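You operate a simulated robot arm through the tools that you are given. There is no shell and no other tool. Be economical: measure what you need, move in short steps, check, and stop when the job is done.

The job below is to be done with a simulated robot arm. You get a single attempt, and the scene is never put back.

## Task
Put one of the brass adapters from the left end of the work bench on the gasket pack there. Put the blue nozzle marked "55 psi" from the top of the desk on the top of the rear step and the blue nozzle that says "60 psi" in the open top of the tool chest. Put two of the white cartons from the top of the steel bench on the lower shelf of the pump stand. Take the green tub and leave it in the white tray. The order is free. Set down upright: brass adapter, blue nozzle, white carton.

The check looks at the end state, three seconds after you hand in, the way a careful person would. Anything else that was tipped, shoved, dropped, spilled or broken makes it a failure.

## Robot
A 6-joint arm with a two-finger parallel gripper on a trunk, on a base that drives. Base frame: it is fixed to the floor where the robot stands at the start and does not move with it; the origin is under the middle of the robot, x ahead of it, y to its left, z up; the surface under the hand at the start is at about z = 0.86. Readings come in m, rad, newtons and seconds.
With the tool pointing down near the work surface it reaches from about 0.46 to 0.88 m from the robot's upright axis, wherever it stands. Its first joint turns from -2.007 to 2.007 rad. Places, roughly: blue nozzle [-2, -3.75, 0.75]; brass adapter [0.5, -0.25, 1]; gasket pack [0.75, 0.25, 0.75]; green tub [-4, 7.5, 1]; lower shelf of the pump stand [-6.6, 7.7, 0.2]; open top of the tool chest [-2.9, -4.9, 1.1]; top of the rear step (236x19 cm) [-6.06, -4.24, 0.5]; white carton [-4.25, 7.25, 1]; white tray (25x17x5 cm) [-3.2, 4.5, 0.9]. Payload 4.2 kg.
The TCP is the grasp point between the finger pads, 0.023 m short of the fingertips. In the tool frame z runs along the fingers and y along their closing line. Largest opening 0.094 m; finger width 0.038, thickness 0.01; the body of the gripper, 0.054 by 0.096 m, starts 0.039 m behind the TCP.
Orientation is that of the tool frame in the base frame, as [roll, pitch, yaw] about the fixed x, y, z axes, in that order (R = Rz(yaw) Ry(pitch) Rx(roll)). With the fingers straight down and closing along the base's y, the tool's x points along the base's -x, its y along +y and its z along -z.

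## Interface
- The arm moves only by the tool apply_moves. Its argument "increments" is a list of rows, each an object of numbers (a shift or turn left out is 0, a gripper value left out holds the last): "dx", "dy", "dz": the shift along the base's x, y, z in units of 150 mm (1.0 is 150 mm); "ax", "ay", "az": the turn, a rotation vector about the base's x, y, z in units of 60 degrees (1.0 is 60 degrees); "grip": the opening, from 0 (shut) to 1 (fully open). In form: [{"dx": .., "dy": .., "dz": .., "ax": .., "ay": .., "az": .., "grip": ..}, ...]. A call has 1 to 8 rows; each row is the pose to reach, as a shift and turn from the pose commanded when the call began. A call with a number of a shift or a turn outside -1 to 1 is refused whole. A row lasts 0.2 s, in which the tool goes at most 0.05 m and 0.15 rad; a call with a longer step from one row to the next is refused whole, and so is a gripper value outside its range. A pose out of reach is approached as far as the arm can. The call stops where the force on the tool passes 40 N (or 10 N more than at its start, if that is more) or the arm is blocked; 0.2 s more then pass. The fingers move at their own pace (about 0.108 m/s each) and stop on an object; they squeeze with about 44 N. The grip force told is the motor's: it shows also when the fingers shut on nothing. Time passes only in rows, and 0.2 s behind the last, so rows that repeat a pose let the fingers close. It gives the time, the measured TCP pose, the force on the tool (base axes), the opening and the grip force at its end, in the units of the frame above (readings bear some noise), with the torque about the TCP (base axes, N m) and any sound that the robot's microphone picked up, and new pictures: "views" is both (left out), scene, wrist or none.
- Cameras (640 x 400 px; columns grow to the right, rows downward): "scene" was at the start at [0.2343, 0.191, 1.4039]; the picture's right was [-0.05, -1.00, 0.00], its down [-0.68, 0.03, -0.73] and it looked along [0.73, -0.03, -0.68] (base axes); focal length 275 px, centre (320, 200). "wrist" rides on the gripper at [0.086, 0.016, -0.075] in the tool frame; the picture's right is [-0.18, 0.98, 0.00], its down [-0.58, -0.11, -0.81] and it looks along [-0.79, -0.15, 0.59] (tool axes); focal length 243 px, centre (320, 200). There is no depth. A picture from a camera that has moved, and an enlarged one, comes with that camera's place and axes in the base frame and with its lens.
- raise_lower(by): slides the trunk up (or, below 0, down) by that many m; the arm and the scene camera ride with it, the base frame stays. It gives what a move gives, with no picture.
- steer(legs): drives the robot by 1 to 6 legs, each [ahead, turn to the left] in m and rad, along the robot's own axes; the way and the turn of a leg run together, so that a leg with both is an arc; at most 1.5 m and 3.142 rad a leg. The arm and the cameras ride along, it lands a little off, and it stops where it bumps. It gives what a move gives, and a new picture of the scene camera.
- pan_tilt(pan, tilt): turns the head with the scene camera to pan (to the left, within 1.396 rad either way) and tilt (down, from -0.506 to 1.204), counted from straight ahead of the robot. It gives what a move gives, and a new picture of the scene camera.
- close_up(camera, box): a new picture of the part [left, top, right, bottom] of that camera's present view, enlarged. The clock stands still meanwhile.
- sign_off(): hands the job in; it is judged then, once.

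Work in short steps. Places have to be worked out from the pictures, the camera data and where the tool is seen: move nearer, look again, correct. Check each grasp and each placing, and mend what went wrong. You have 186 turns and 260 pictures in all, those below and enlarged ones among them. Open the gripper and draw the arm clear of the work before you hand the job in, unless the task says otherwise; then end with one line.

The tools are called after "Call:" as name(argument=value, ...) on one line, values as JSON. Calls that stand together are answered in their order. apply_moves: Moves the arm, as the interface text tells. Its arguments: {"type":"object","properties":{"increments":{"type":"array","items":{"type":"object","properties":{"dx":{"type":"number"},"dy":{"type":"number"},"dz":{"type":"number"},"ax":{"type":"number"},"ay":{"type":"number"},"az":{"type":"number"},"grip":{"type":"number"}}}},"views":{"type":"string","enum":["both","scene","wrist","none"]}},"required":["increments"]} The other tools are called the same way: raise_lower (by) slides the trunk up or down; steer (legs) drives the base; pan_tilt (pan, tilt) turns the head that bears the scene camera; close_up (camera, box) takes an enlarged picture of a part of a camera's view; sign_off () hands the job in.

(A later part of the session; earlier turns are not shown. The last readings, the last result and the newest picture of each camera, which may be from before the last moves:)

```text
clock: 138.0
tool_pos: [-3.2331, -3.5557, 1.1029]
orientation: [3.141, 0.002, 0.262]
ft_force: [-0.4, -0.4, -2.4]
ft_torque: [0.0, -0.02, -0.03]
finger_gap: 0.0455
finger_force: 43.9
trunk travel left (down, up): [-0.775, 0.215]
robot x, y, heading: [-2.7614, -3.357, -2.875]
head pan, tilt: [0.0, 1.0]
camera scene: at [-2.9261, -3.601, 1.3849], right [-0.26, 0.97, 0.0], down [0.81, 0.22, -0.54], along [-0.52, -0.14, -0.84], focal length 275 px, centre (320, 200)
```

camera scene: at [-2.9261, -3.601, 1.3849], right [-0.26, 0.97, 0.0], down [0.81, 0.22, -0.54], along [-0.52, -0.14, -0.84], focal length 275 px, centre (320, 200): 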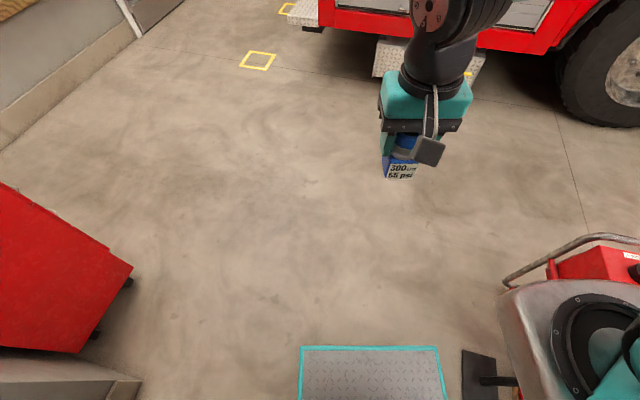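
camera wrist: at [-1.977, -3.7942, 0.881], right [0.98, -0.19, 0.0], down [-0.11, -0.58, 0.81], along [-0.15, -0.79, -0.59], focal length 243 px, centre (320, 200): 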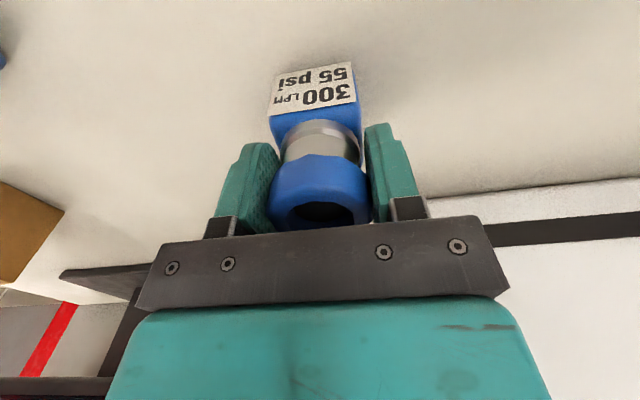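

Through the gap. Go 0.5 m on, then head southwest toward the truck's rear, where the step lies.

Call:
steer(legs=[[0.5, 0], [0, 0.59], [1.45, 0], [0, -0.7]])

Call:
pan_tilt(pan=0, tilt=0.5)

```text
clock: 151.3
tool_pos: [-4.6632, -4.7689, 1.1022]
orientation: [3.141, -0.001, 0.186]
ft_force: [-0.1, -0.7, -2.9]
ft_torque: [0.04, 0.01, 0.02]
finger_gap: 0.0453
finger_force: 43.3
trunk travel left (down, up): [-0.775, 0.215]
robot x, y, heading: [-4.1791, -4.6043, -2.951]
head pan, tilt: [0.0, 1.0]
camera scene: at [-4.3614, -4.8387, 1.3849], right [-0.18, 0.98, 0.0], down [0.83, 0.15, -0.54], along [-0.53, -0.1, -0.84], focal length 275 px, centre (320, 200)
```

scene: 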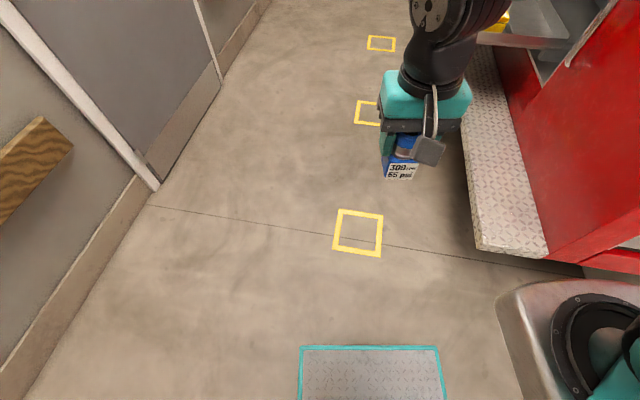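

```text
clock: 152.2
tool_pos: [-4.6625, -4.7692, 1.1044]
orientation: [-3.141, 0.0, 0.185]
ft_force: [0.1, 0.1, -1.7]
ft_torque: [0.02, 0.02, -0.03]
finger_gap: 0.0453
finger_force: 44.3
trunk travel left (down, up): [-0.775, 0.215]
robot x, y, heading: [-4.1806, -4.6052, -2.959]
head pan, tilt: [0.0, 0.499]
camera scene: at [-4.3824, -4.8426, 1.4259], right [-0.18, 0.98, 0.0], down [0.47, 0.09, -0.88], along [-0.86, -0.16, -0.48], focal length 275 px, centre (320, 200)
```

scene: 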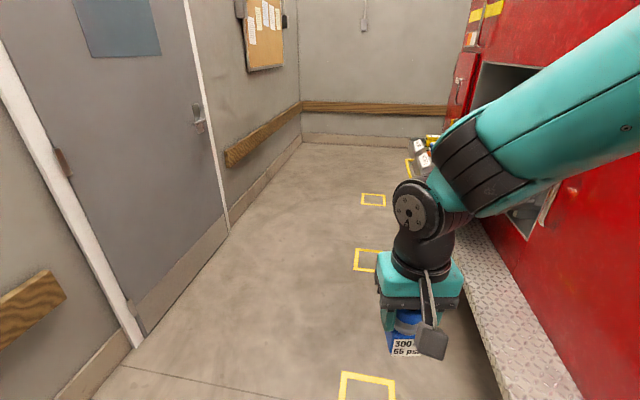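

Step's near end corner is ~(-4.83,-4.37), about 1.1 m clear length. I'll go to (-5.2,-5.05) and turn right to face the step.

Call:
steer(legs=[[0, 0.225], [1.1, 0], [0, -1.98]])

Call:
raise_lower(by=-0.3)

Call:
pan_tilt(pan=-0.1, tilt=0.8)

```text
clock: 163.5
tool_pos: [-5.2586, -4.5353, 1.1032]
orientation: [3.141, -0.001, -1.593]
ft_force: [-0.1, -0.8, -1.8]
ft_torque: [0.01, 0.03, 0.0]
finger_gap: 0.0452
finger_force: 44.0
trunk travel left (down, up): [-0.775, 0.215]
robot x, y, heading: [-5.2008, -5.0408, 1.548]
head pan, tilt: [0.0, 0.499]
camera scene: at [-5.3895, -4.7957, 1.426], right [1.0, -0.02, 0.0], down [-0.01, -0.48, -0.88], along [0.02, 0.88, -0.48], focal length 275 px, centre (320, 200)
```

scene: 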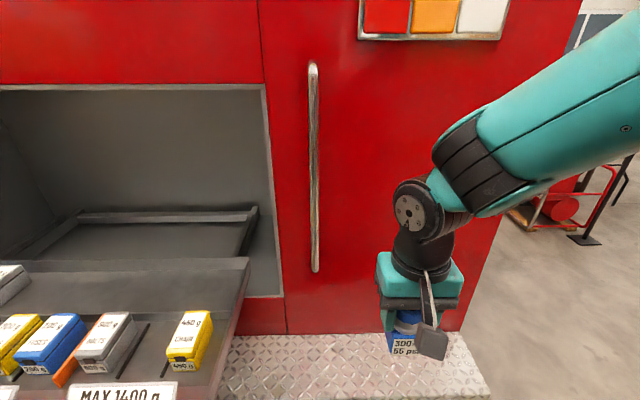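

```text
clock: 166.5
tool_pos: [-5.2598, -4.5363, 0.8038]
orientation: [3.141, 0.001, -1.594]
ft_force: [0.4, 0.6, -2.7]
ft_torque: [0.0, -0.03, -0.01]
finger_gap: 0.0454
finger_force: 44.0
trunk travel left (down, up): [-0.475, 0.515]
robot x, y, heading: [-5.2008, -5.0444, 1.547]
head pan, tilt: [0.0, 0.499]
```

```text
clock: 167.3
tool_pos: [-5.2596, -4.5352, 0.8039]
orientation: [3.141, 0.001, -1.595]
ft_force: [0.0, 0.4, -2.8]
ft_torque: [0.0, 0.01, -0.01]
finger_gap: 0.0453
finger_force: 44.2
trunk travel left (down, up): [-0.475, 0.515]
robot x, y, heading: [-5.2002, -5.0415, 1.55]
head pan, tilt: [-0.099, 0.799]
camera scene: at [-5.3818, -4.8066, 1.1001], right [0.99, -0.12, 0.0], down [-0.09, -0.71, -0.7], along [0.09, 0.69, -0.72], focal length 275 px, centre (320, 200)
```

scene: 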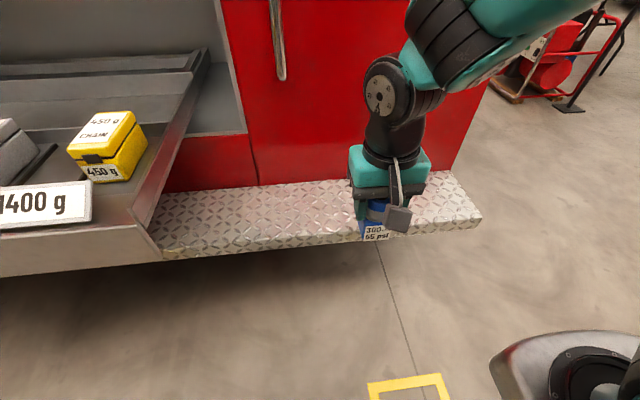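

The tray holding parts is at left, so I'll place at x≈-5.18. Moving over the step at nozzle-bottom height ~0.69.

Call:
apply_moves(increments=[{"dx": 0.1, "dy": 0.25}, {"dx": 0.2, "dy": 0.5}, {"dx": 0.35, "dy": 0.75}, {"dx": 0.5, "dy": 1, "dz": -0.15}, {"dx": 0.5, "dy": 1, "dz": -0.3}, {"dx": 0.5, "dy": 1, "dz": -0.3}])

```text
clock: 168.7
tool_pos: [-5.1845, -4.3855, 0.7574]
orientation: [3.141, 0.001, -1.593]
ft_force: [0.4, 0.3, -2.6]
ft_torque: [-0.03, -0.01, 0.02]
finger_gap: 0.0454
finger_force: 44.1
trunk travel left (down, up): [-0.475, 0.515]
robot x, y, heading: [-5.2033, -5.0453, 1.543]
head pan, tilt: [-0.099, 0.799]
camera scene: at [-5.3817, -4.8066, 1.1], right [0.99, -0.12, 0.0], down [-0.09, -0.71, -0.7], along [0.09, 0.69, -0.72], focal length 275 px, centre (320, 200)
camera wrist: at [-5.2031, -4.4715, 0.8317], right [-0.98, 0.21, 0.0], down [0.12, 0.58, 0.81], along [0.17, 0.79, -0.59], focal length 243 px, centre (320, 200)
```

scene: 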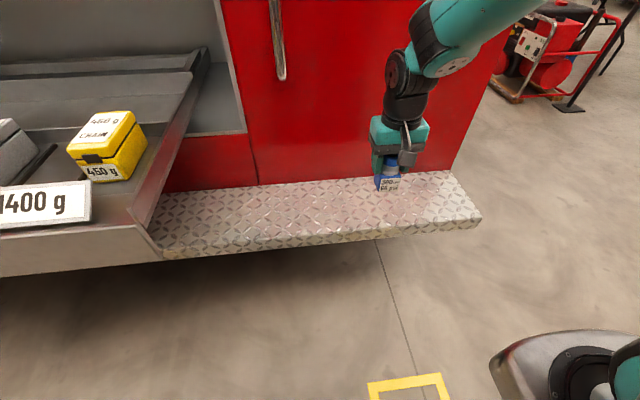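
wrist: 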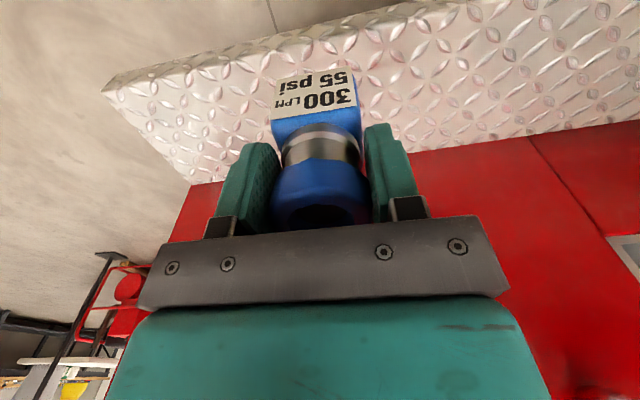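

The step spans y≈-4.36…-4.17 at z≈0.5. I'll set y=-4.285 and lower.

Call:
apply_moves(increments=[{"dy": 0.25}, {"dy": 0.5}, {"dy": 0.67, "dz": -0.2}, {"dy": 0.67, "dz": -0.5}, {"dy": 0.67, "dz": -0.8}, {"dy": 0.67, "dz": -1}, {"dy": 0.67, "dz": -1}])

```text
clock: 170.3
tool_pos: [-5.1841, -4.2835, 0.6081]
orientation: [-3.141, 0.0, -1.593]
ft_force: [0.4, 0.6, -2.7]
ft_torque: [0.0, 0.0, 0.02]
finger_gap: 0.0451
finger_force: 44.2
trunk travel left (down, up): [-0.475, 0.515]
robot x, y, heading: [-5.2006, -5.0409, 1.545]
head pan, tilt: [-0.099, 0.799]
camera scene: at [-5.3817, -4.8066, 1.1], right [0.99, -0.12, 0.0], down [-0.09, -0.71, -0.7], along [0.09, 0.69, -0.72], focal length 275 px, centre (320, 200)
camera wrist: at [-5.2022, -4.3701, 0.6829], right [-0.98, 0.21, 0.0], down [0.12, 0.58, 0.81], along [0.17, 0.79, -0.59], focal length 243 px, centre (320, 200)
```

scene: 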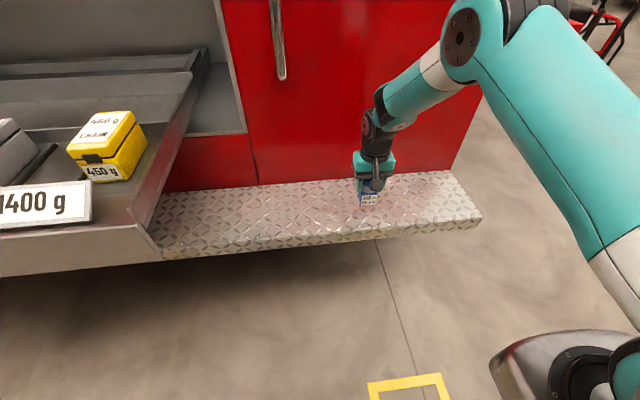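
wrist: 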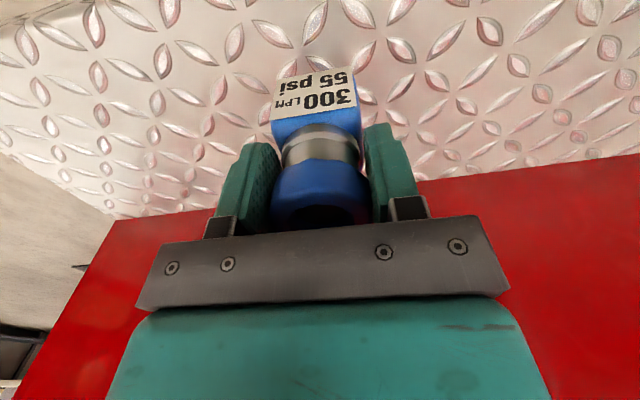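

Good position. Ease down until force rises.

Call:
apply_moves(increments=[{"dz": -0.1}, {"dz": -0.2}, {"dz": -0.28}, {"dz": -0.32}, {"dz": -0.35}, {"dz": -0.35}], views="none")

```text
clock: 171.7
tool_pos: [-5.1848, -4.2839, 0.5586]
orientation: [3.14, 0.008, -1.595]
ft_force: [0.4, 5.7, 37.1]
ft_torque: [0.2, -0.03, 0.03]
finger_gap: 0.0455
finger_force: 44.0
trunk travel left (down, up): [-0.475, 0.515]
robot x, y, heading: [-5.1945, -5.0411, 1.549]
head pan, tilt: [-0.099, 0.799]
```

Contact at z=0.559. Relax, open and rise.

Call:
apply_moves(increments=[{"dz": 0.03}, {"dz": 0.03, "grip": 0.8}, {"dz": 0.03, "grip": 0.8}, {"dz": 0.03, "grip": 0.8}, {"dz": 0.3, "grip": 0.8}, {"dz": 0.6, "grip": 0.8}, {"dz": 0.9, "grip": 0.8}])

```text
clock: 173.3
tool_pos: [-5.1811, -4.2862, 0.692]
orientation: [-3.141, -0.001, -1.593]
ft_force: [-0.2, 0.6, -0.3]
ft_torque: [0.01, 0.02, 0.0]
finger_gap: 0.0752
finger_force: 0.1
trunk travel left (down, up): [-0.475, 0.515]
robot x, y, heading: [-5.1994, -5.045, 1.548]
head pan, tilt: [-0.099, 0.799]
camera scene: at [-5.3817, -4.8065, 1.0999], right [0.99, -0.12, 0.0], down [-0.09, -0.71, -0.7], along [0.09, 0.69, -0.72], focal length 275 px, centre (320, 200)
camera wrist: at [-5.1998, -4.3722, 0.7654], right [-0.98, 0.21, 0.0], down [0.12, 0.58, 0.81], along [0.17, 0.79, -0.59], focal length 243 px, centre (320, 200)
```

scene: 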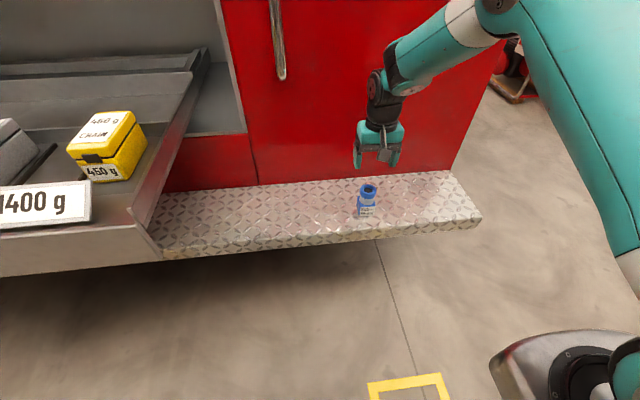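
wrist: 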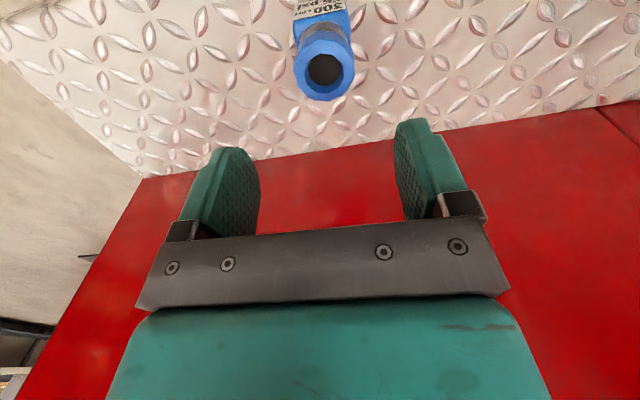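

55 psi is upright on the step. Retract the arm and raise the trunk for the long drive north.

Call:
apply_moves(increments=[{"dz": 0.25}, {"dz": 0.4, "dy": -0.2}, {"dz": 0.55, "dy": -0.45}, {"dz": 0.7, "dy": -0.7}, {"dz": 0.8, "dy": -1}, {"dz": 0.9, "dy": -1}, {"dz": 1, "dy": -1, "grip": 1}], views="none")

Call:
apply_moves(increments=[{"dz": 0.3, "dy": -0.1}, {"dz": 0.6, "dy": -0.3}, {"dz": 0.9, "dy": -0.4}, {"dz": 1, "dy": -0.5}], views="none")

Call:
raise_lower(by=0.3)

Call:
steer(legs=[[-0.1, 0], [0, -1.55]])

Call:
pan_tilt(pan=0.6, tilt=0.4)

```text
clock: 174.9
tool_pos: [-5.1817, -4.4363, 0.8429]
orientation: [-3.14, 0.0, -1.593]
ft_force: [0.3, -0.4, 0.4]
ft_torque: [0.03, 0.0, 0.01]
finger_gap: 0.0941
finger_force: 0.0
trunk travel left (down, up): [-0.475, 0.515]
robot x, y, heading: [-5.2007, -5.0446, 1.545]
head pan, tilt: [-0.099, 0.799]
```

```text
refused: row 2 steps farther than a row can; nothing moved
```

```text
clock: 177.9
tool_pos: [-5.1827, -4.4347, 1.1423]
orientation: [-3.141, 0.0, -1.593]
ft_force: [0.6, 0.0, -0.1]
ft_torque: [0.03, 0.01, -0.02]
finger_gap: 0.094
finger_force: 0.1
trunk travel left (down, up): [-0.775, 0.215]
robot x, y, heading: [-5.1991, -5.0435, 1.545]
head pan, tilt: [-0.099, 0.799]
```

```text
clock: 182.8
tool_pos: [-4.594, -5.1632, 1.1423]
orientation: [-3.141, 0.0, 3.116]
ft_force: [0.1, 0.0, -0.1]
ft_torque: [0.01, 0.0, -0.01]
finger_gap: 0.0943
finger_force: 0.1
trunk travel left (down, up): [-0.775, 0.215]
robot x, y, heading: [-5.2015, -5.1393, -0.023]
head pan, tilt: [-0.099, 0.799]
camera scene: at [-4.9656, -4.9631, 1.4], right [-0.12, -0.99, 0.0], down [-0.71, 0.09, -0.7], along [0.69, -0.09, -0.72], focal length 275 px, centre (320, 200)
```

scene: 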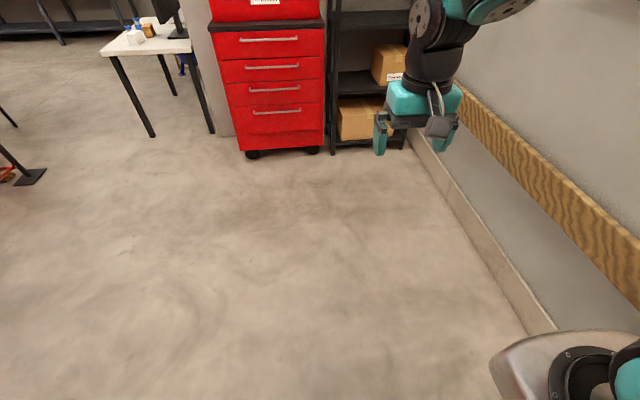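

```text
clock: 183.9
tool_pos: [-4.5926, -5.1625, 1.1416]
orientation: [3.141, -0.001, 3.118]
ft_force: [-0.3, 0.1, -0.8]
ft_torque: [-0.03, -0.01, 0.02]
finger_gap: 0.0941
finger_force: 0.0
trunk travel left (down, up): [-0.775, 0.215]
robot x, y, heading: [-5.2041, -5.1429, -0.026]
head pan, tilt: [0.6, 0.4]
camera scene: at [-4.9678, -4.9027, 1.4351], right [0.54, -0.84, 0.0], down [-0.33, -0.21, -0.92], along [0.77, 0.5, -0.39], focal length 275 px, centre (320, 200)
```

scene: 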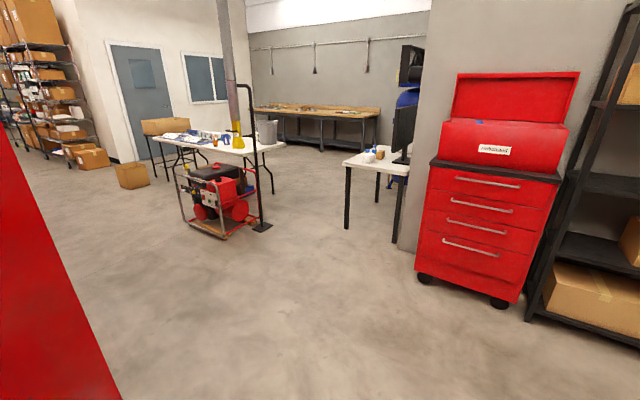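

Chest looks undisturbed. The aisle between truck (x<-4.85) and cart (x>-3.5) centres on x≈-4.15. Drive east then north.

Call:
steer(legs=[[1.05, 0], [0, 1.6], [1.5, 0], [1.0, 0]])

Call:
pan_tilt(pan=0, tilt=0.35)

```text
clock: 205.1
tool_pos: [-4.2818, -2.0664, 1.142]
orientation: [3.142, -0.001, -1.519]
ft_force: [0.7, 0.4, -0.1]
ft_torque: [0.03, -0.02, 0.02]
finger_gap: 0.094
finger_force: 0.0
trunk travel left (down, up): [-0.775, 0.215]
robot x, y, heading: [-4.2533, -2.6767, 1.623]
head pan, tilt: [0.6, 0.4]
camera scene: at [-4.5122, -2.4588, 1.4351], right [0.8, 0.61, 0.0], down [0.24, -0.31, -0.92], along [-0.56, 0.73, -0.39], focal length 275 px, centre (320, 200)
```

scene: 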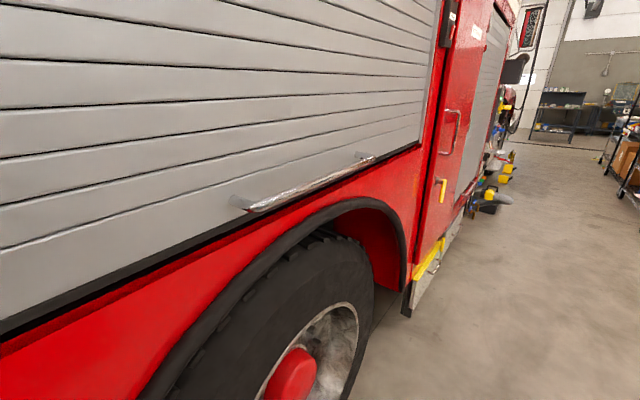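

```text
clock: 206.1
tool_pos: [-4.2807, -2.0663, 1.1417]
orientation: [3.142, 0.001, -1.519]
ft_force: [0.5, 0.0, 0.1]
ft_torque: [-0.01, 0.0, 0.01]
finger_gap: 0.094
finger_force: 0.1
trunk travel left (down, up): [-0.775, 0.215]
robot x, y, heading: [-4.2483, -2.6734, 1.624]
head pan, tilt: [0.0, 0.351]
camera scene: at [-4.4609, -2.4395, 1.4397], right [1.0, 0.05, 0.0], down [0.02, -0.34, -0.94], along [-0.05, 0.94, -0.34], focal length 275 px, centre (320, 200)
```

scene: 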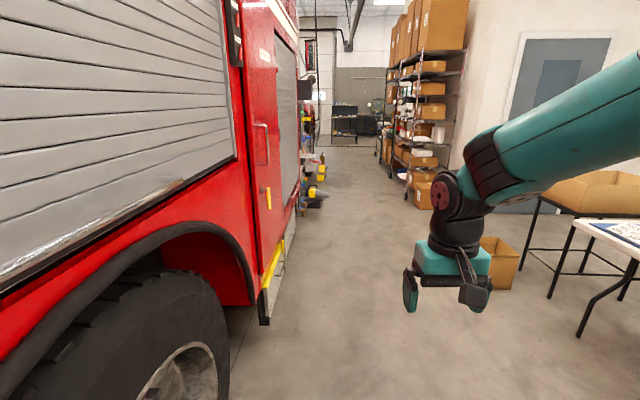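

The aisle is clear; items stick out from the truck to x≈-4.6 near y≈1.3 and shelving begins at x≈-3.25. I'll aim for x≈-3.95.

Call:
steer(legs=[[0, -0.12], [1.5, 0], [1.5, 0]])

```text
clock: 221.1
tool_pos: [-3.9828, 0.9065, 1.1418]
orientation: [3.141, 0.0, -1.646]
ft_force: [-0.3, -0.4, 0.1]
ft_torque: [0.0, -0.01, -0.03]
finger_gap: 0.094
finger_force: 0.2
trunk travel left (down, up): [-0.775, 0.215]
robot x, y, heading: [-4.0313, 0.3007, 1.499]
head pan, tilt: [0.0, 0.351]
camera scene: at [-4.2074, 0.5578, 1.4397], right [1.0, -0.08, 0.0], down [-0.03, -0.34, -0.94], along [0.07, 0.94, -0.34], focal length 275 px, centre (320, 200)
```

scene: 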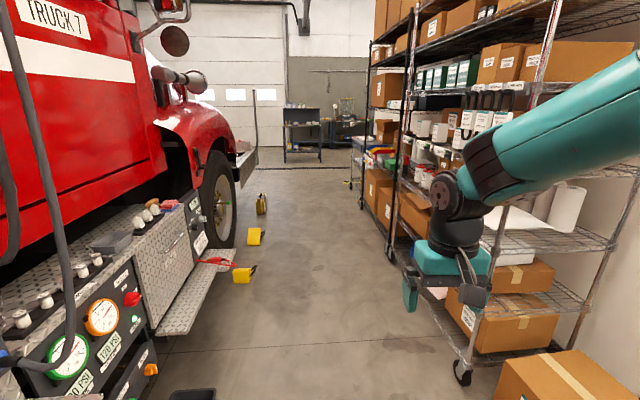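

Corridor continues at x≈-4. Straighten and go on 2.7 m.

Call:
steer(legs=[[0, 0.07], [1.4, 0], [1.3, 0]])

Call:
pan_tilt(pan=-0.5, tilt=0.4)

```text
clock: 234.9
tool_pos: [-4.0332, 3.6742, 1.1423]
orientation: [-3.14, -0.001, -1.561]
ft_force: [0.5, 0.4, 0.4]
ft_torque: [0.02, 0.01, 0.0]
finger_gap: 0.0939
finger_force: 0.1
trunk travel left (down, up): [-0.775, 0.215]
robot x, y, heading: [-4.0309, 3.0665, 1.58]
head pan, tilt: [0.0, 0.351]
camera scene: at [-4.2294, 3.308, 1.4397], right [1.0, 0.01, 0.0], down [0.0, -0.34, -0.94], along [-0.01, 0.94, -0.34], focal length 275 px, centre (320, 200)
```

scene: 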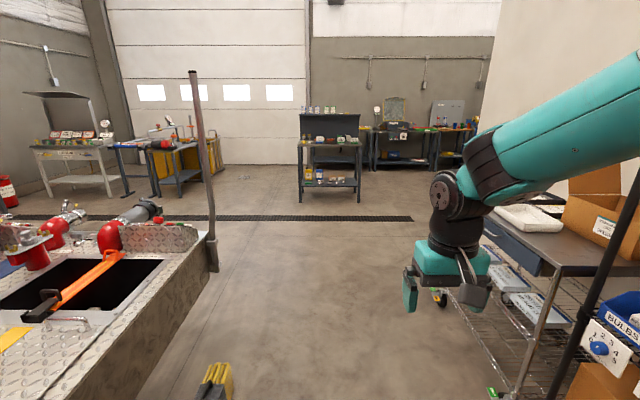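

```text
clock: 235.9
tool_pos: [-4.0337, 3.6732, 1.1419]
orientation: [-3.141, -0.001, -1.56]
ft_force: [0.3, 0.3, 0.7]
ft_torque: [0.0, 0.01, 0.01]
finger_gap: 0.094
finger_force: 0.2
trunk travel left (down, up): [-0.775, 0.215]
robot x, y, heading: [-4.031, 3.059, 1.579]
head pan, tilt: [-0.499, 0.4]
camera scene: at [-4.185, 3.2967, 1.4351], right [0.88, -0.47, 0.0], down [-0.18, -0.34, -0.92], along [0.43, 0.81, -0.39], focal length 275 px, centre (320, 200)
```

scene: 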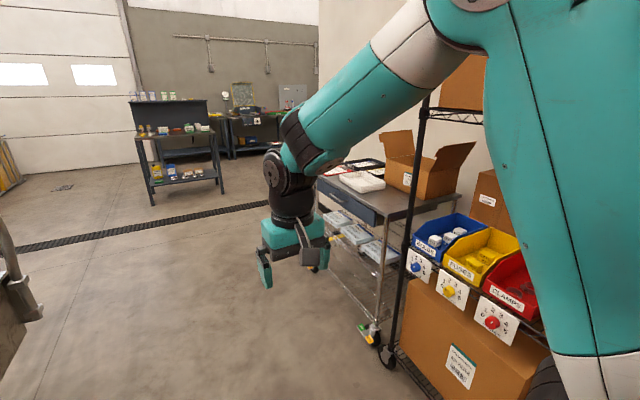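

The steel bench is ahead at y≈7.3 (x -4.57…-3.69); the white tray is on the cart at right; pump stand is the yellow-sided table at left. Drive ahead 3.0 m.

Call:
steer(legs=[[1.5, 0], [1.5, 0]])

Call:
pan_tilt(pan=0, tilt=0.45)

Call:
pan_tilt(pan=0.95, tilt=0.4)

```text
clock: 250.3
tool_pos: [-4.0413, 6.6787, 1.1419]
orientation: [3.141, -0.001, -1.572]
ft_force: [0.6, 0.6, -0.2]
ft_torque: [-0.03, 0.02, 0.01]
finger_gap: 0.0941
finger_force: 0.1
trunk travel left (down, up): [-0.775, 0.215]
robot x, y, heading: [-4.0435, 6.0695, 1.57]
head pan, tilt: [-0.499, 0.4]
camera scene: at [-4.1948, 6.3035, 1.4351], right [0.88, -0.48, 0.0], down [-0.19, -0.34, -0.92], along [0.44, 0.81, -0.39], focal length 275 px, centre (320, 200)
```

scene: 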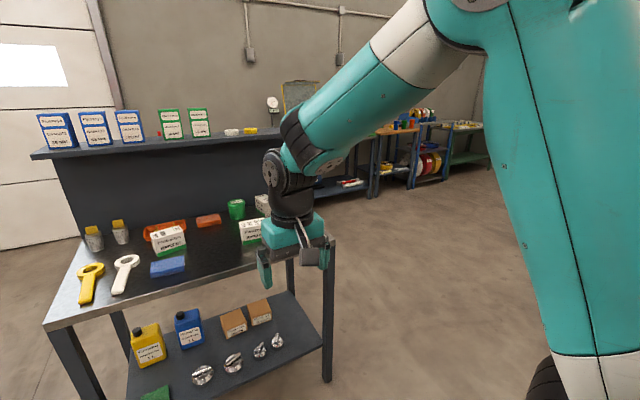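

```text
clock: 251.3
tool_pos: [-4.0412, 6.6785, 1.1418]
orientation: [3.141, 0.001, -1.571]
ft_force: [0.8, 0.3, 0.5]
ft_torque: [0.02, 0.0, -0.02]
finger_gap: 0.0941
finger_force: 0.0
trunk travel left (down, up): [-0.775, 0.215]
robot x, y, heading: [-4.0477, 6.0678, 1.569]
head pan, tilt: [0.0, 0.45]
camera scene: at [-4.239, 6.3141, 1.4305], right [1.0, 0.0, 0.0], down [0.0, -0.44, -0.9], along [0.0, 0.9, -0.44], focal length 275 px, centre (320, 200)
```

scene: 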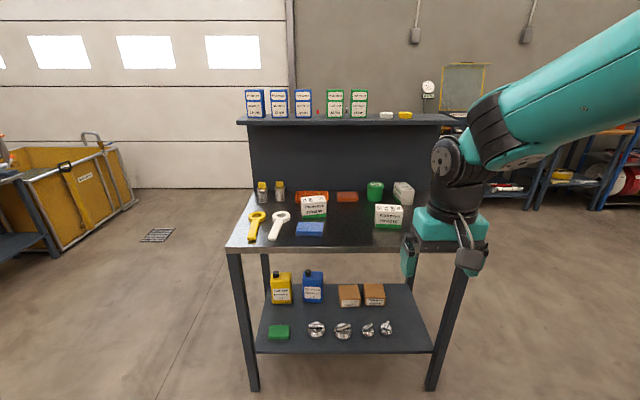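

```text
clock: 252.5
tool_pos: [-4.0405, 6.6782, 1.1425]
orientation: [3.14, -0.001, -1.571]
ft_force: [0.5, 0.1, -0.5]
ft_torque: [0.01, -0.01, 0.02]
finger_gap: 0.094
finger_force: 0.0
trunk travel left (down, up): [-0.775, 0.215]
robot x, y, heading: [-4.0464, 6.0681, 1.568]
head pan, tilt: [0.949, 0.4]
camera scene: at [-4.3144, 6.2762, 1.4351], right [0.58, 0.81, 0.0], down [0.32, -0.23, -0.92], along [-0.75, 0.54, -0.39], focal length 275 px, centre (320, 200)
```

scene: 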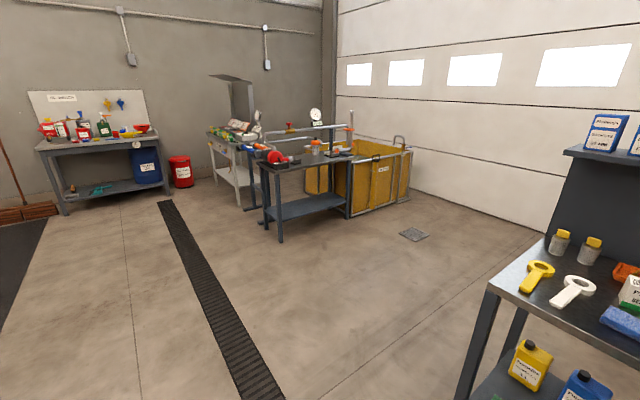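

I'll enlarge the bench top to identify the white cartons and green tub.

Call:
pan_tilt(pan=0, tilt=0.55)

Call:
close_up(camera="scene", box=[230, 100, 430, 225])

```text
clock: 253.7
tool_pos: [-4.0402, 6.6795, 1.1422]
orientation: [-3.141, 0.001, -1.572]
ft_force: [-0.5, 0.1, -0.6]
ft_torque: [0.02, -0.01, -0.01]
finger_gap: 0.0941
finger_force: 0.0
trunk travel left (down, up): [-0.775, 0.215]
robot x, y, heading: [-4.0446, 6.0704, 1.567]
head pan, tilt: [0.0, 0.55]
camera scene: at [-4.2392, 6.312, 1.4214], right [1.0, 0.0, 0.0], down [0.0, -0.52, -0.85], along [0.0, 0.85, -0.52], focal length 275 px, centre (320, 200)
```

scene: 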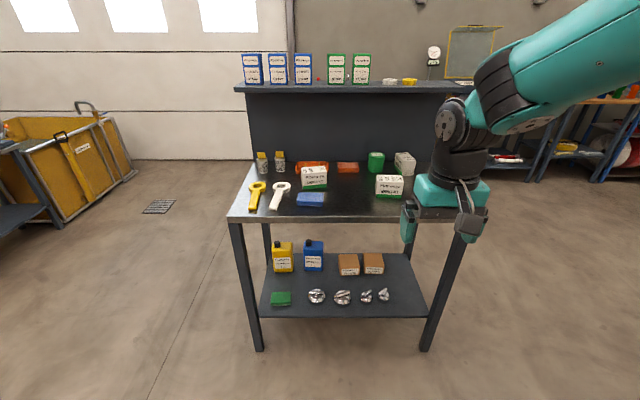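

```text
3.20 times, centred on (330, 162) of scene
camera zoom: at [-4.2392, 6.312, 1.4214], right [1.0, 0.0, 0.0], down [0.0, -0.52, -0.85], along [0.0, 0.85, -0.52], focal length 881 px, centre (288, 320)
```

zoom: 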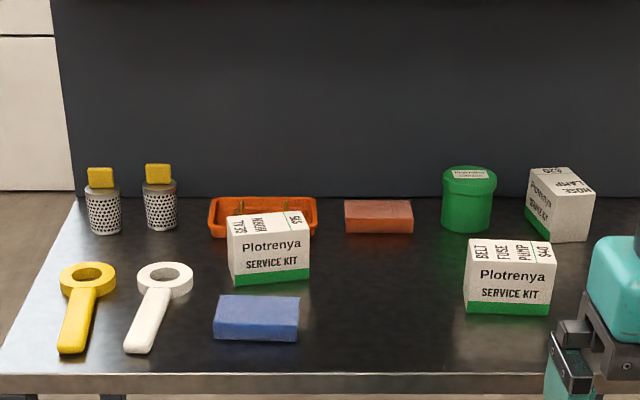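

Cartons are ~9.5 cm wide, 6 cm deep, 6.5 cm tall. Before choosing a grasp I need the pump stand's geometry, so I'll look there.

Call:
pan_tilt(pan=0.95, tilt=0.3)

Call:
close_up(camera="scene", box=[200, 120, 440, 270])

```text
clock: 255.0
tool_pos: [-4.0405, 6.68, 1.1415]
orientation: [-3.141, -0.003, -1.571]
ft_force: [-0.9, 0.2, 0.1]
ft_torque: [0.02, -0.06, -0.01]
finger_gap: 0.094
finger_force: 0.1
trunk travel left (down, up): [-0.775, 0.215]
robot x, y, heading: [-4.0452, 6.0682, 1.575]
head pan, tilt: [0.949, 0.3]
camera scene: at [-4.315, 6.2766, 1.4444], right [0.58, 0.81, 0.0], down [0.24, -0.17, -0.96], along [-0.78, 0.56, -0.3], focal length 275 px, centre (320, 200)
```

scene: 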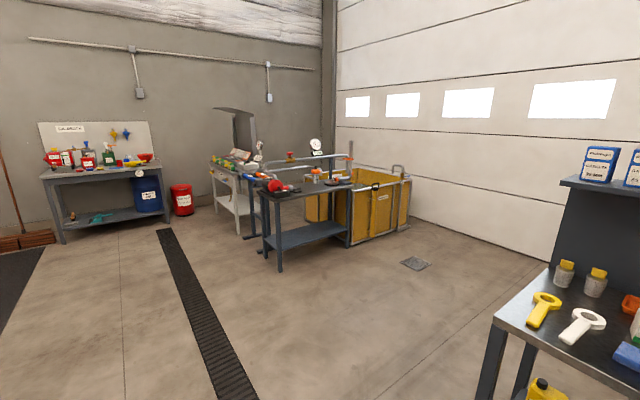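

```text
2.67 times, centred on (320, 195) of scene
camera zoom: at [-4.315, 6.2766, 1.4444], right [0.58, 0.81, 0.0], down [0.24, -0.17, -0.96], along [-0.78, 0.56, -0.3], focal length 734 px, centre (320, 213)
```

zoom: 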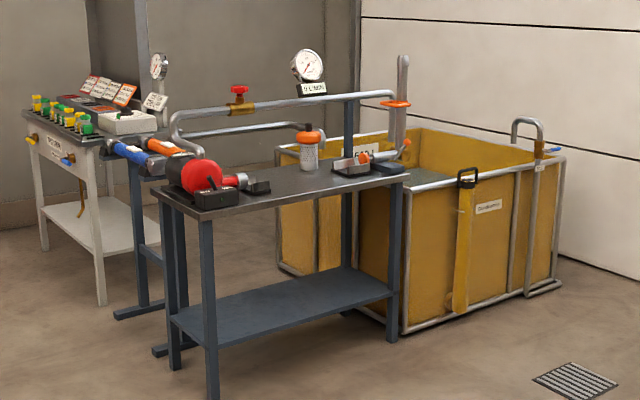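

The pump stand is ~0.32 m deep (x -6.45…-6.77), shelf z≈0.24, top ≈0.7, so cartons need a tilted (~45°) tool coming from the east, gripping the 6 cm faces. So I'll pick the right carton from the bench's east end, robot facing -x. Driving there.

Call:
steer(legs=[[0, -1.57], [1.15, 0], [0, 1.57], [1.12, 0], [0, 1.57]])

Call:
pan_tilt(pan=0, tilt=0.6)

```text
clock: 262.4
tool_pos: [-2.7489, 6.1273, 1.1402]
orientation: [-3.133, -0.029, -3.113]
ft_force: [-16.0, 2.1, 7.4]
ft_torque: [-0.58, -0.96, -0.84]
finger_gap: 0.0927
finger_force: 0.0
trunk travel left (down, up): [-0.775, 0.215]
robot x, y, heading: [-3.3491, 6.1013, 0.052]
head pan, tilt: [0.949, 0.3]
stopped in leg 2: the force on the tool passed its limit at 140 N (the readings are from after the stop); the commanded pose is now the measured one
camera scene: at [-3.1553, 6.3822, 1.4444], right [0.84, -0.54, 0.0], down [-0.16, -0.25, -0.96], along [0.52, 0.8, -0.3], focal length 275 px, centre (320, 200)
```

scene: 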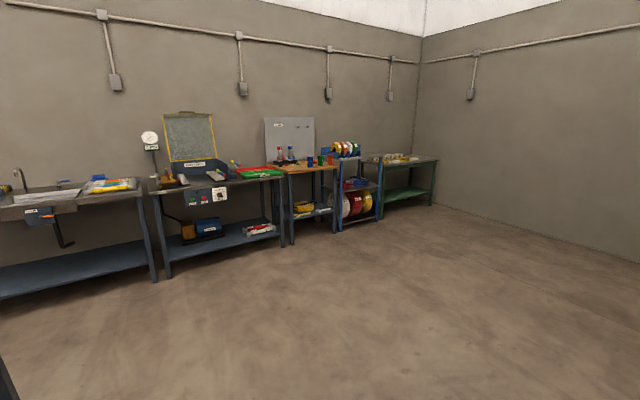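

```text
clock: 263.6
tool_pos: [-2.7491, 6.1258, 1.1403]
orientation: [-3.13, -0.03, -3.112]
ft_force: [-25.1, 2.7, -0.8]
ft_torque: [-0.14, -1.3, -1.39]
finger_gap: 0.0926
finger_force: 0.1
trunk travel left (down, up): [-0.775, 0.215]
robot x, y, heading: [-3.3464, 6.103, 0.049]
head pan, tilt: [0.0, 0.6]
camera scene: at [-3.1179, 6.3081, 1.4171], right [0.05, -1.0, 0.0], down [-0.56, -0.03, -0.83], along [0.82, 0.04, -0.56], focal length 275 px, centre (320, 200)
```

scene: 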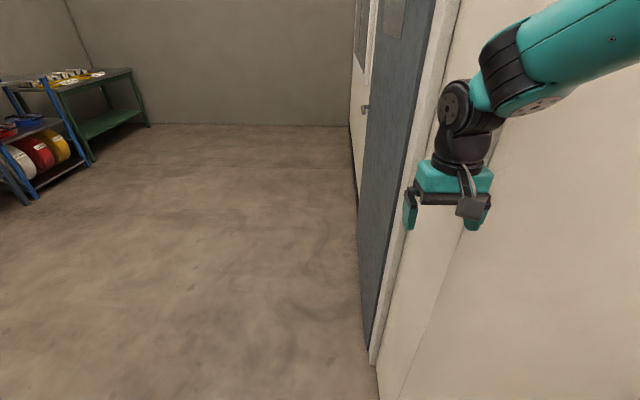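

The hand bumped a wall corner I hadn't seen (at x≈-2.7, y≤6.1). Back straight off and check.

Call:
steer(legs=[[-0.12, 0]])

Call:
apply_moves(increments=[{"dz": 0}])

```text
clock: 264.9
tool_pos: [-2.8688, 6.119, 1.1411]
orientation: [-3.133, -0.029, -3.112]
ft_force: [0.9, 0.0, 1.2]
ft_torque: [0.03, 0.04, 0.0]
finger_gap: 0.0941
finger_force: 0.1
trunk travel left (down, up): [-0.775, 0.215]
robot x, y, heading: [-3.4682, 6.0942, 0.047]
head pan, tilt: [0.0, 0.6]
camera scene: at [-3.2385, 6.3017, 1.4169], right [0.05, -1.0, 0.0], down [-0.56, -0.03, -0.83], along [0.82, 0.04, -0.56], focal length 275 px, centre (320, 200)
```

scene: 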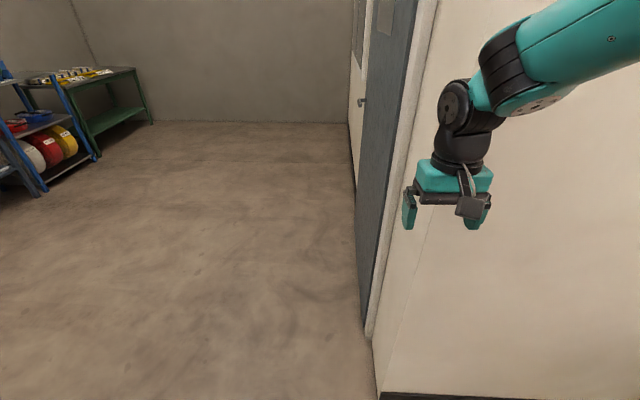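

```text
clock: 265.3
tool_pos: [-2.8687, 6.1186, 1.1416]
orientation: [-3.133, -0.027, -3.113]
ft_force: [1.1, 0.2, 0.1]
ft_torque: [0.02, 0.0, 0.0]
finger_gap: 0.0941
finger_force: 0.0
trunk travel left (down, up): [-0.775, 0.215]
robot x, y, heading: [-3.4694, 6.0963, 0.049]
head pan, tilt: [0.0, 0.6]
camera scene: at [-3.2385, 6.3017, 1.4169], right [0.05, -1.0, 0.0], down [-0.56, -0.03, -0.83], along [0.82, 0.04, -0.56], focal length 275 px, centre (320, 200)
camera wrist: at [-2.9537, 6.1336, 1.2171], right [0.16, 0.99, -0.01], down [0.61, -0.08, 0.79], along [0.78, -0.13, -0.61], focal length 243 px, centre (320, 200)
```

scene: 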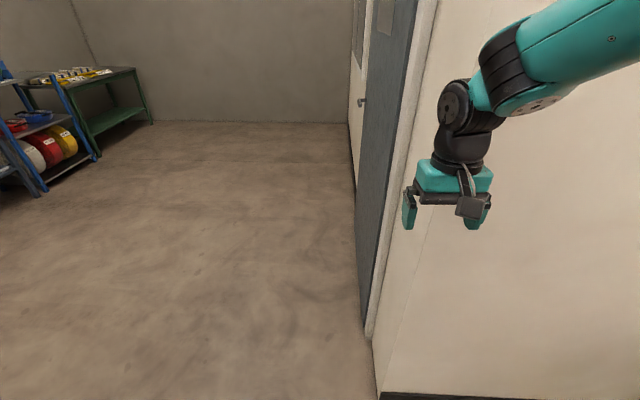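
wrist: 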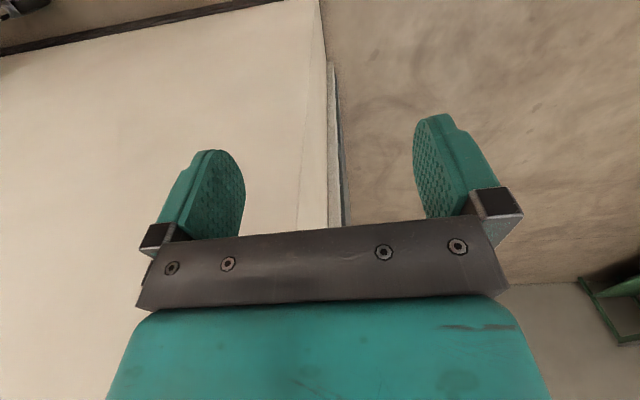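

No harm visible. Now go around: heading ~1.1 to (-2.9,7.2), then turn left to face -x.

Call:
steer(legs=[[0, 1.05], [1.22, 0], [0, 2.04]])

Call:
pan_tilt(pan=0, tilt=0.6)

```text
clock: 279.2
tool_pos: [-3.5529, 7.166, 1.141]
orientation: [-3.132, -0.027, 0.061]
ft_force: [-0.7, 0.2, -0.5]
ft_torque: [-0.01, 0.0, -0.02]
finger_gap: 0.0938
finger_force: 0.0
trunk travel left (down, up): [-0.775, 0.215]
robot x, y, heading: [-2.9563, 7.2052, -3.061]
head pan, tilt: [0.0, 0.6]
camera scene: at [-3.1783, 6.9951, 1.4169], right [-0.08, 1.0, 0.0], down [0.56, 0.04, -0.83], along [-0.82, -0.06, -0.56], focal length 275 px, centre (320, 200)
```

scene: 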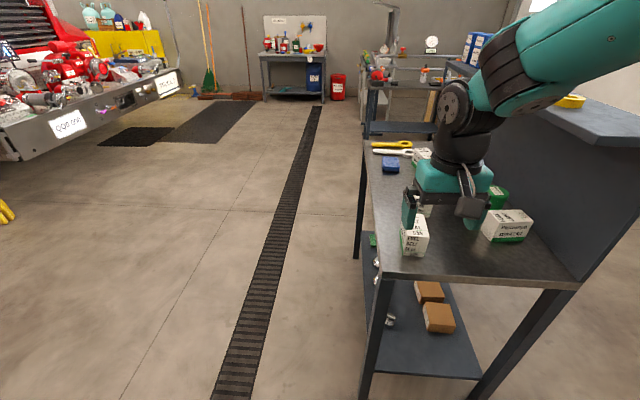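

```text
clock: 279.8
tool_pos: [-3.5526, 7.1667, 1.1408]
orientation: [-3.132, -0.027, 0.058]
ft_force: [0.4, 0.7, 0.3]
ft_torque: [0.02, -0.01, -0.01]
finger_gap: 0.0938
finger_force: 0.1
trunk travel left (down, up): [-0.775, 0.215]
robot x, y, heading: [-2.9507, 7.2075, -3.071]
head pan, tilt: [0.0, 0.6]
camera scene: at [-3.1783, 6.9951, 1.4169], right [-0.08, 1.0, 0.0], down [0.56, 0.04, -0.83], along [-0.82, -0.06, -0.56], focal length 275 px, centre (320, 200)
```

scene: 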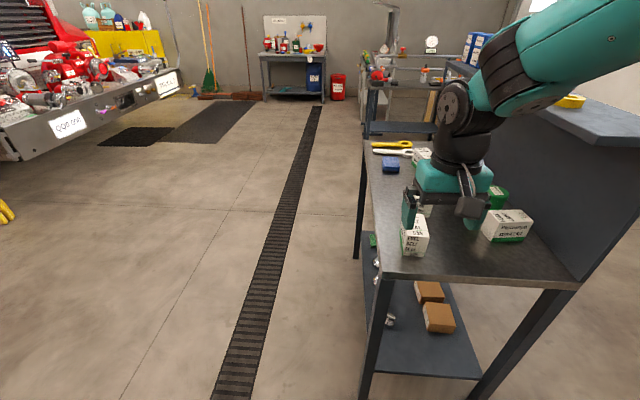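

Let me enlarge the cartons for precise localisation.

Call:
close_up(camera="scene", box=[350, 130, 590, 290])

```text
2.50 times, centred on (470, 210) of scene
camera zoom: at [-3.1783, 6.9951, 1.4169], right [-0.08, 1.0, 0.0], down [0.56, 0.04, -0.83], along [-0.82, -0.06, -0.56], focal length 688 px, centre (-55, 175)
```

zoom: 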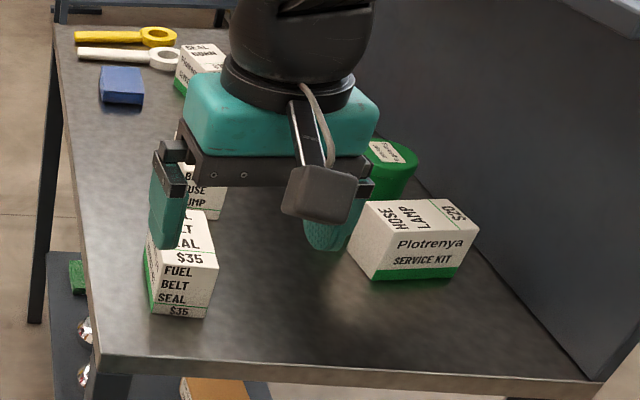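

There's a fourth carton nearest me, partly hidden. I'll raise the hand out of the line of sight and look again.

Call:
apply_moves(increments=[{"dz": 0.3}, {"dz": 0.55, "dy": 0.1}, {"dz": 0.8, "dy": 0.3}, {"dz": 1.0, "dy": 0.5, "ax": 0.0, "ay": 0.025}, {"dz": 1.0, "dy": 0.7, "ay": 0.025}], views="none")

Call:
close_up(camera="scene", box=[350, 130, 590, 290])

```text
clock: 281.0
tool_pos: [-3.5526, 7.2724, 1.2888]
orientation: [-3.131, -0.002, 0.06]
ft_force: [0.5, 0.0, 0.0]
ft_torque: [0.06, 0.02, -0.02]
finger_gap: 0.0939
finger_force: 0.0
trunk travel left (down, up): [-0.775, 0.215]
robot x, y, heading: [-2.9525, 7.2079, -3.067]
head pan, tilt: [0.0, 0.6]
```

```text
2.50 times, centred on (470, 210) of scene
camera zoom: at [-3.1783, 6.9948, 1.4169], right [-0.08, 1.0, 0.0], down [0.56, 0.04, -0.83], along [-0.82, -0.06, -0.56], focal length 688 px, centre (-55, 175)
```

zoom: 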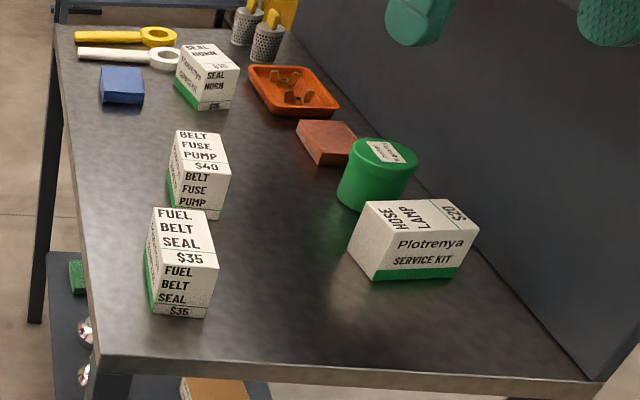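

All four cartons stand alike (listing on top and end face), 9.5 cm along x, 6 cm along y. I'll take the nearest ("FUEL BELT SEAL", ≈(-3.76,7.20)). Move forward 0.15 m and tilt the tool 35° toward -x.

Call:
steer(legs=[[0.15, -0.06]])

Call:
apply_moves(increments=[{"dy": -0.15, "ay": 0.14}, {"dy": -0.3, "ay": 0.28}, {"dy": -0.45, "ay": 0.42}, {"dy": -0.5, "ay": 0.56}, {"dy": -0.5, "ay": 0.583}, {"dy": -0.5, "ay": 0.583}])

```text
clock: 282.3
tool_pos: [-3.6982, 7.3044, 1.2891]
orientation: [-3.131, -0.001, -0.007]
ft_force: [0.6, -0.8, -0.2]
ft_torque: [-0.02, 0.02, -0.02]
finger_gap: 0.0939
finger_force: 0.0
trunk travel left (down, up): [-0.775, 0.215]
robot x, y, heading: [-3.1036, 7.2004, -3.127]
head pan, tilt: [0.0, 0.6]
camera scene: at [-3.3431, 7.0032, 1.4169], right [-0.01, 1.0, 0.0], down [0.56, 0.01, -0.83], along [-0.82, -0.01, -0.56], focal length 275 px, centre (320, 200)
```

scene: 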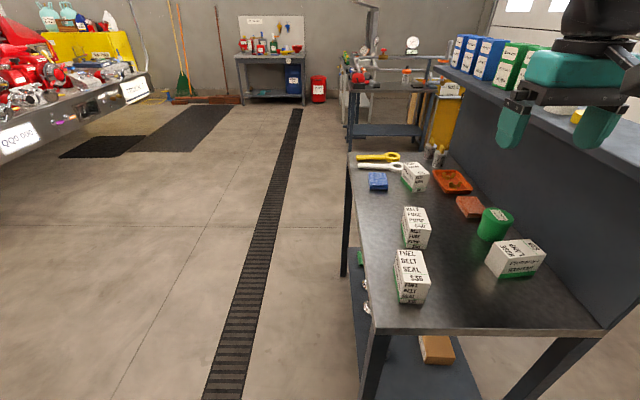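

```text
clock: 283.7
tool_pos: [-3.6983, 7.2281, 1.2877]
orientation: [-3.134, 0.61, -0.005]
ft_force: [-0.5, -1.6, 0.6]
ft_torque: [0.0, 0.01, -0.01]
finger_gap: 0.0936
finger_force: 0.2
trunk travel left (down, up): [-0.775, 0.215]
robot x, y, heading: [-3.1018, 7.2031, -3.127]
head pan, tilt: [0.0, 0.6]
camera scene: at [-3.3431, 7.0032, 1.4169], right [-0.01, 1.0, 0.0], down [0.56, 0.01, -0.83], along [-0.82, -0.01, -0.56], focal length 275 px, centre (320, 200)
camera wrist: at [-3.585, 7.2101, 1.3002], right [-0.16, -0.98, 0.1], down [-0.01, 0.1, 0.99], along [-0.99, 0.16, -0.03], focal length 243 px, centre (320, 200)
```

scene: 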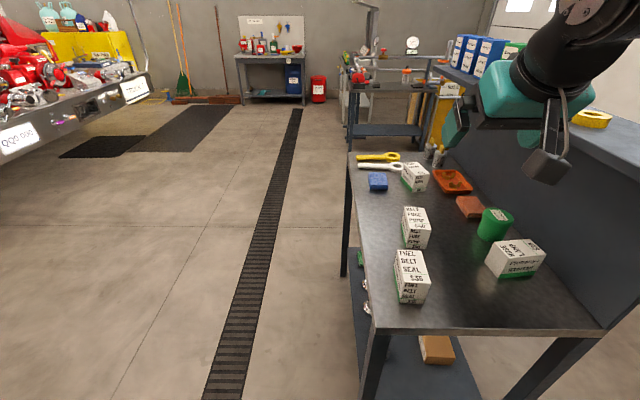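
wrist: 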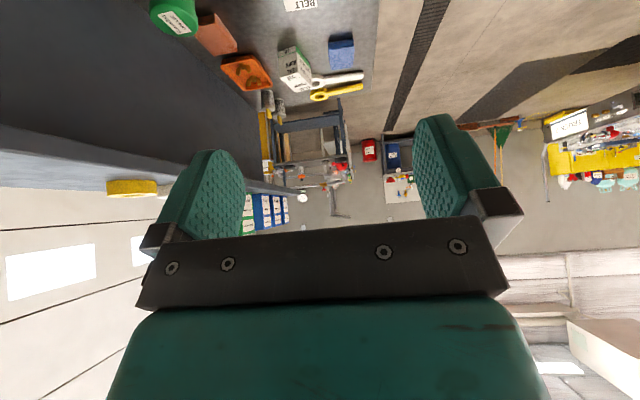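

Get a precise enlarged view of the first carton from here.

Call:
close_up(camera="scene", box=[370, 190, 470, 320])

```text
3.08 times, centred on (420, 255) of scene
camera zoom: at [-3.3431, 7.0032, 1.4169], right [-0.01, 1.0, 0.0], down [0.56, 0.01, -0.83], along [-0.82, -0.01, -0.56], focal length 847 px, centre (12, 31)
```

zoom: 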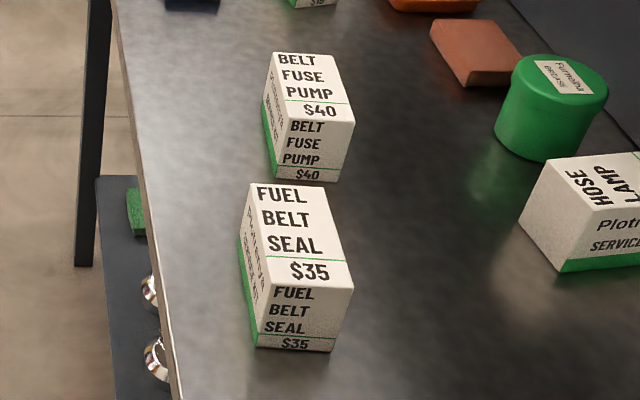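

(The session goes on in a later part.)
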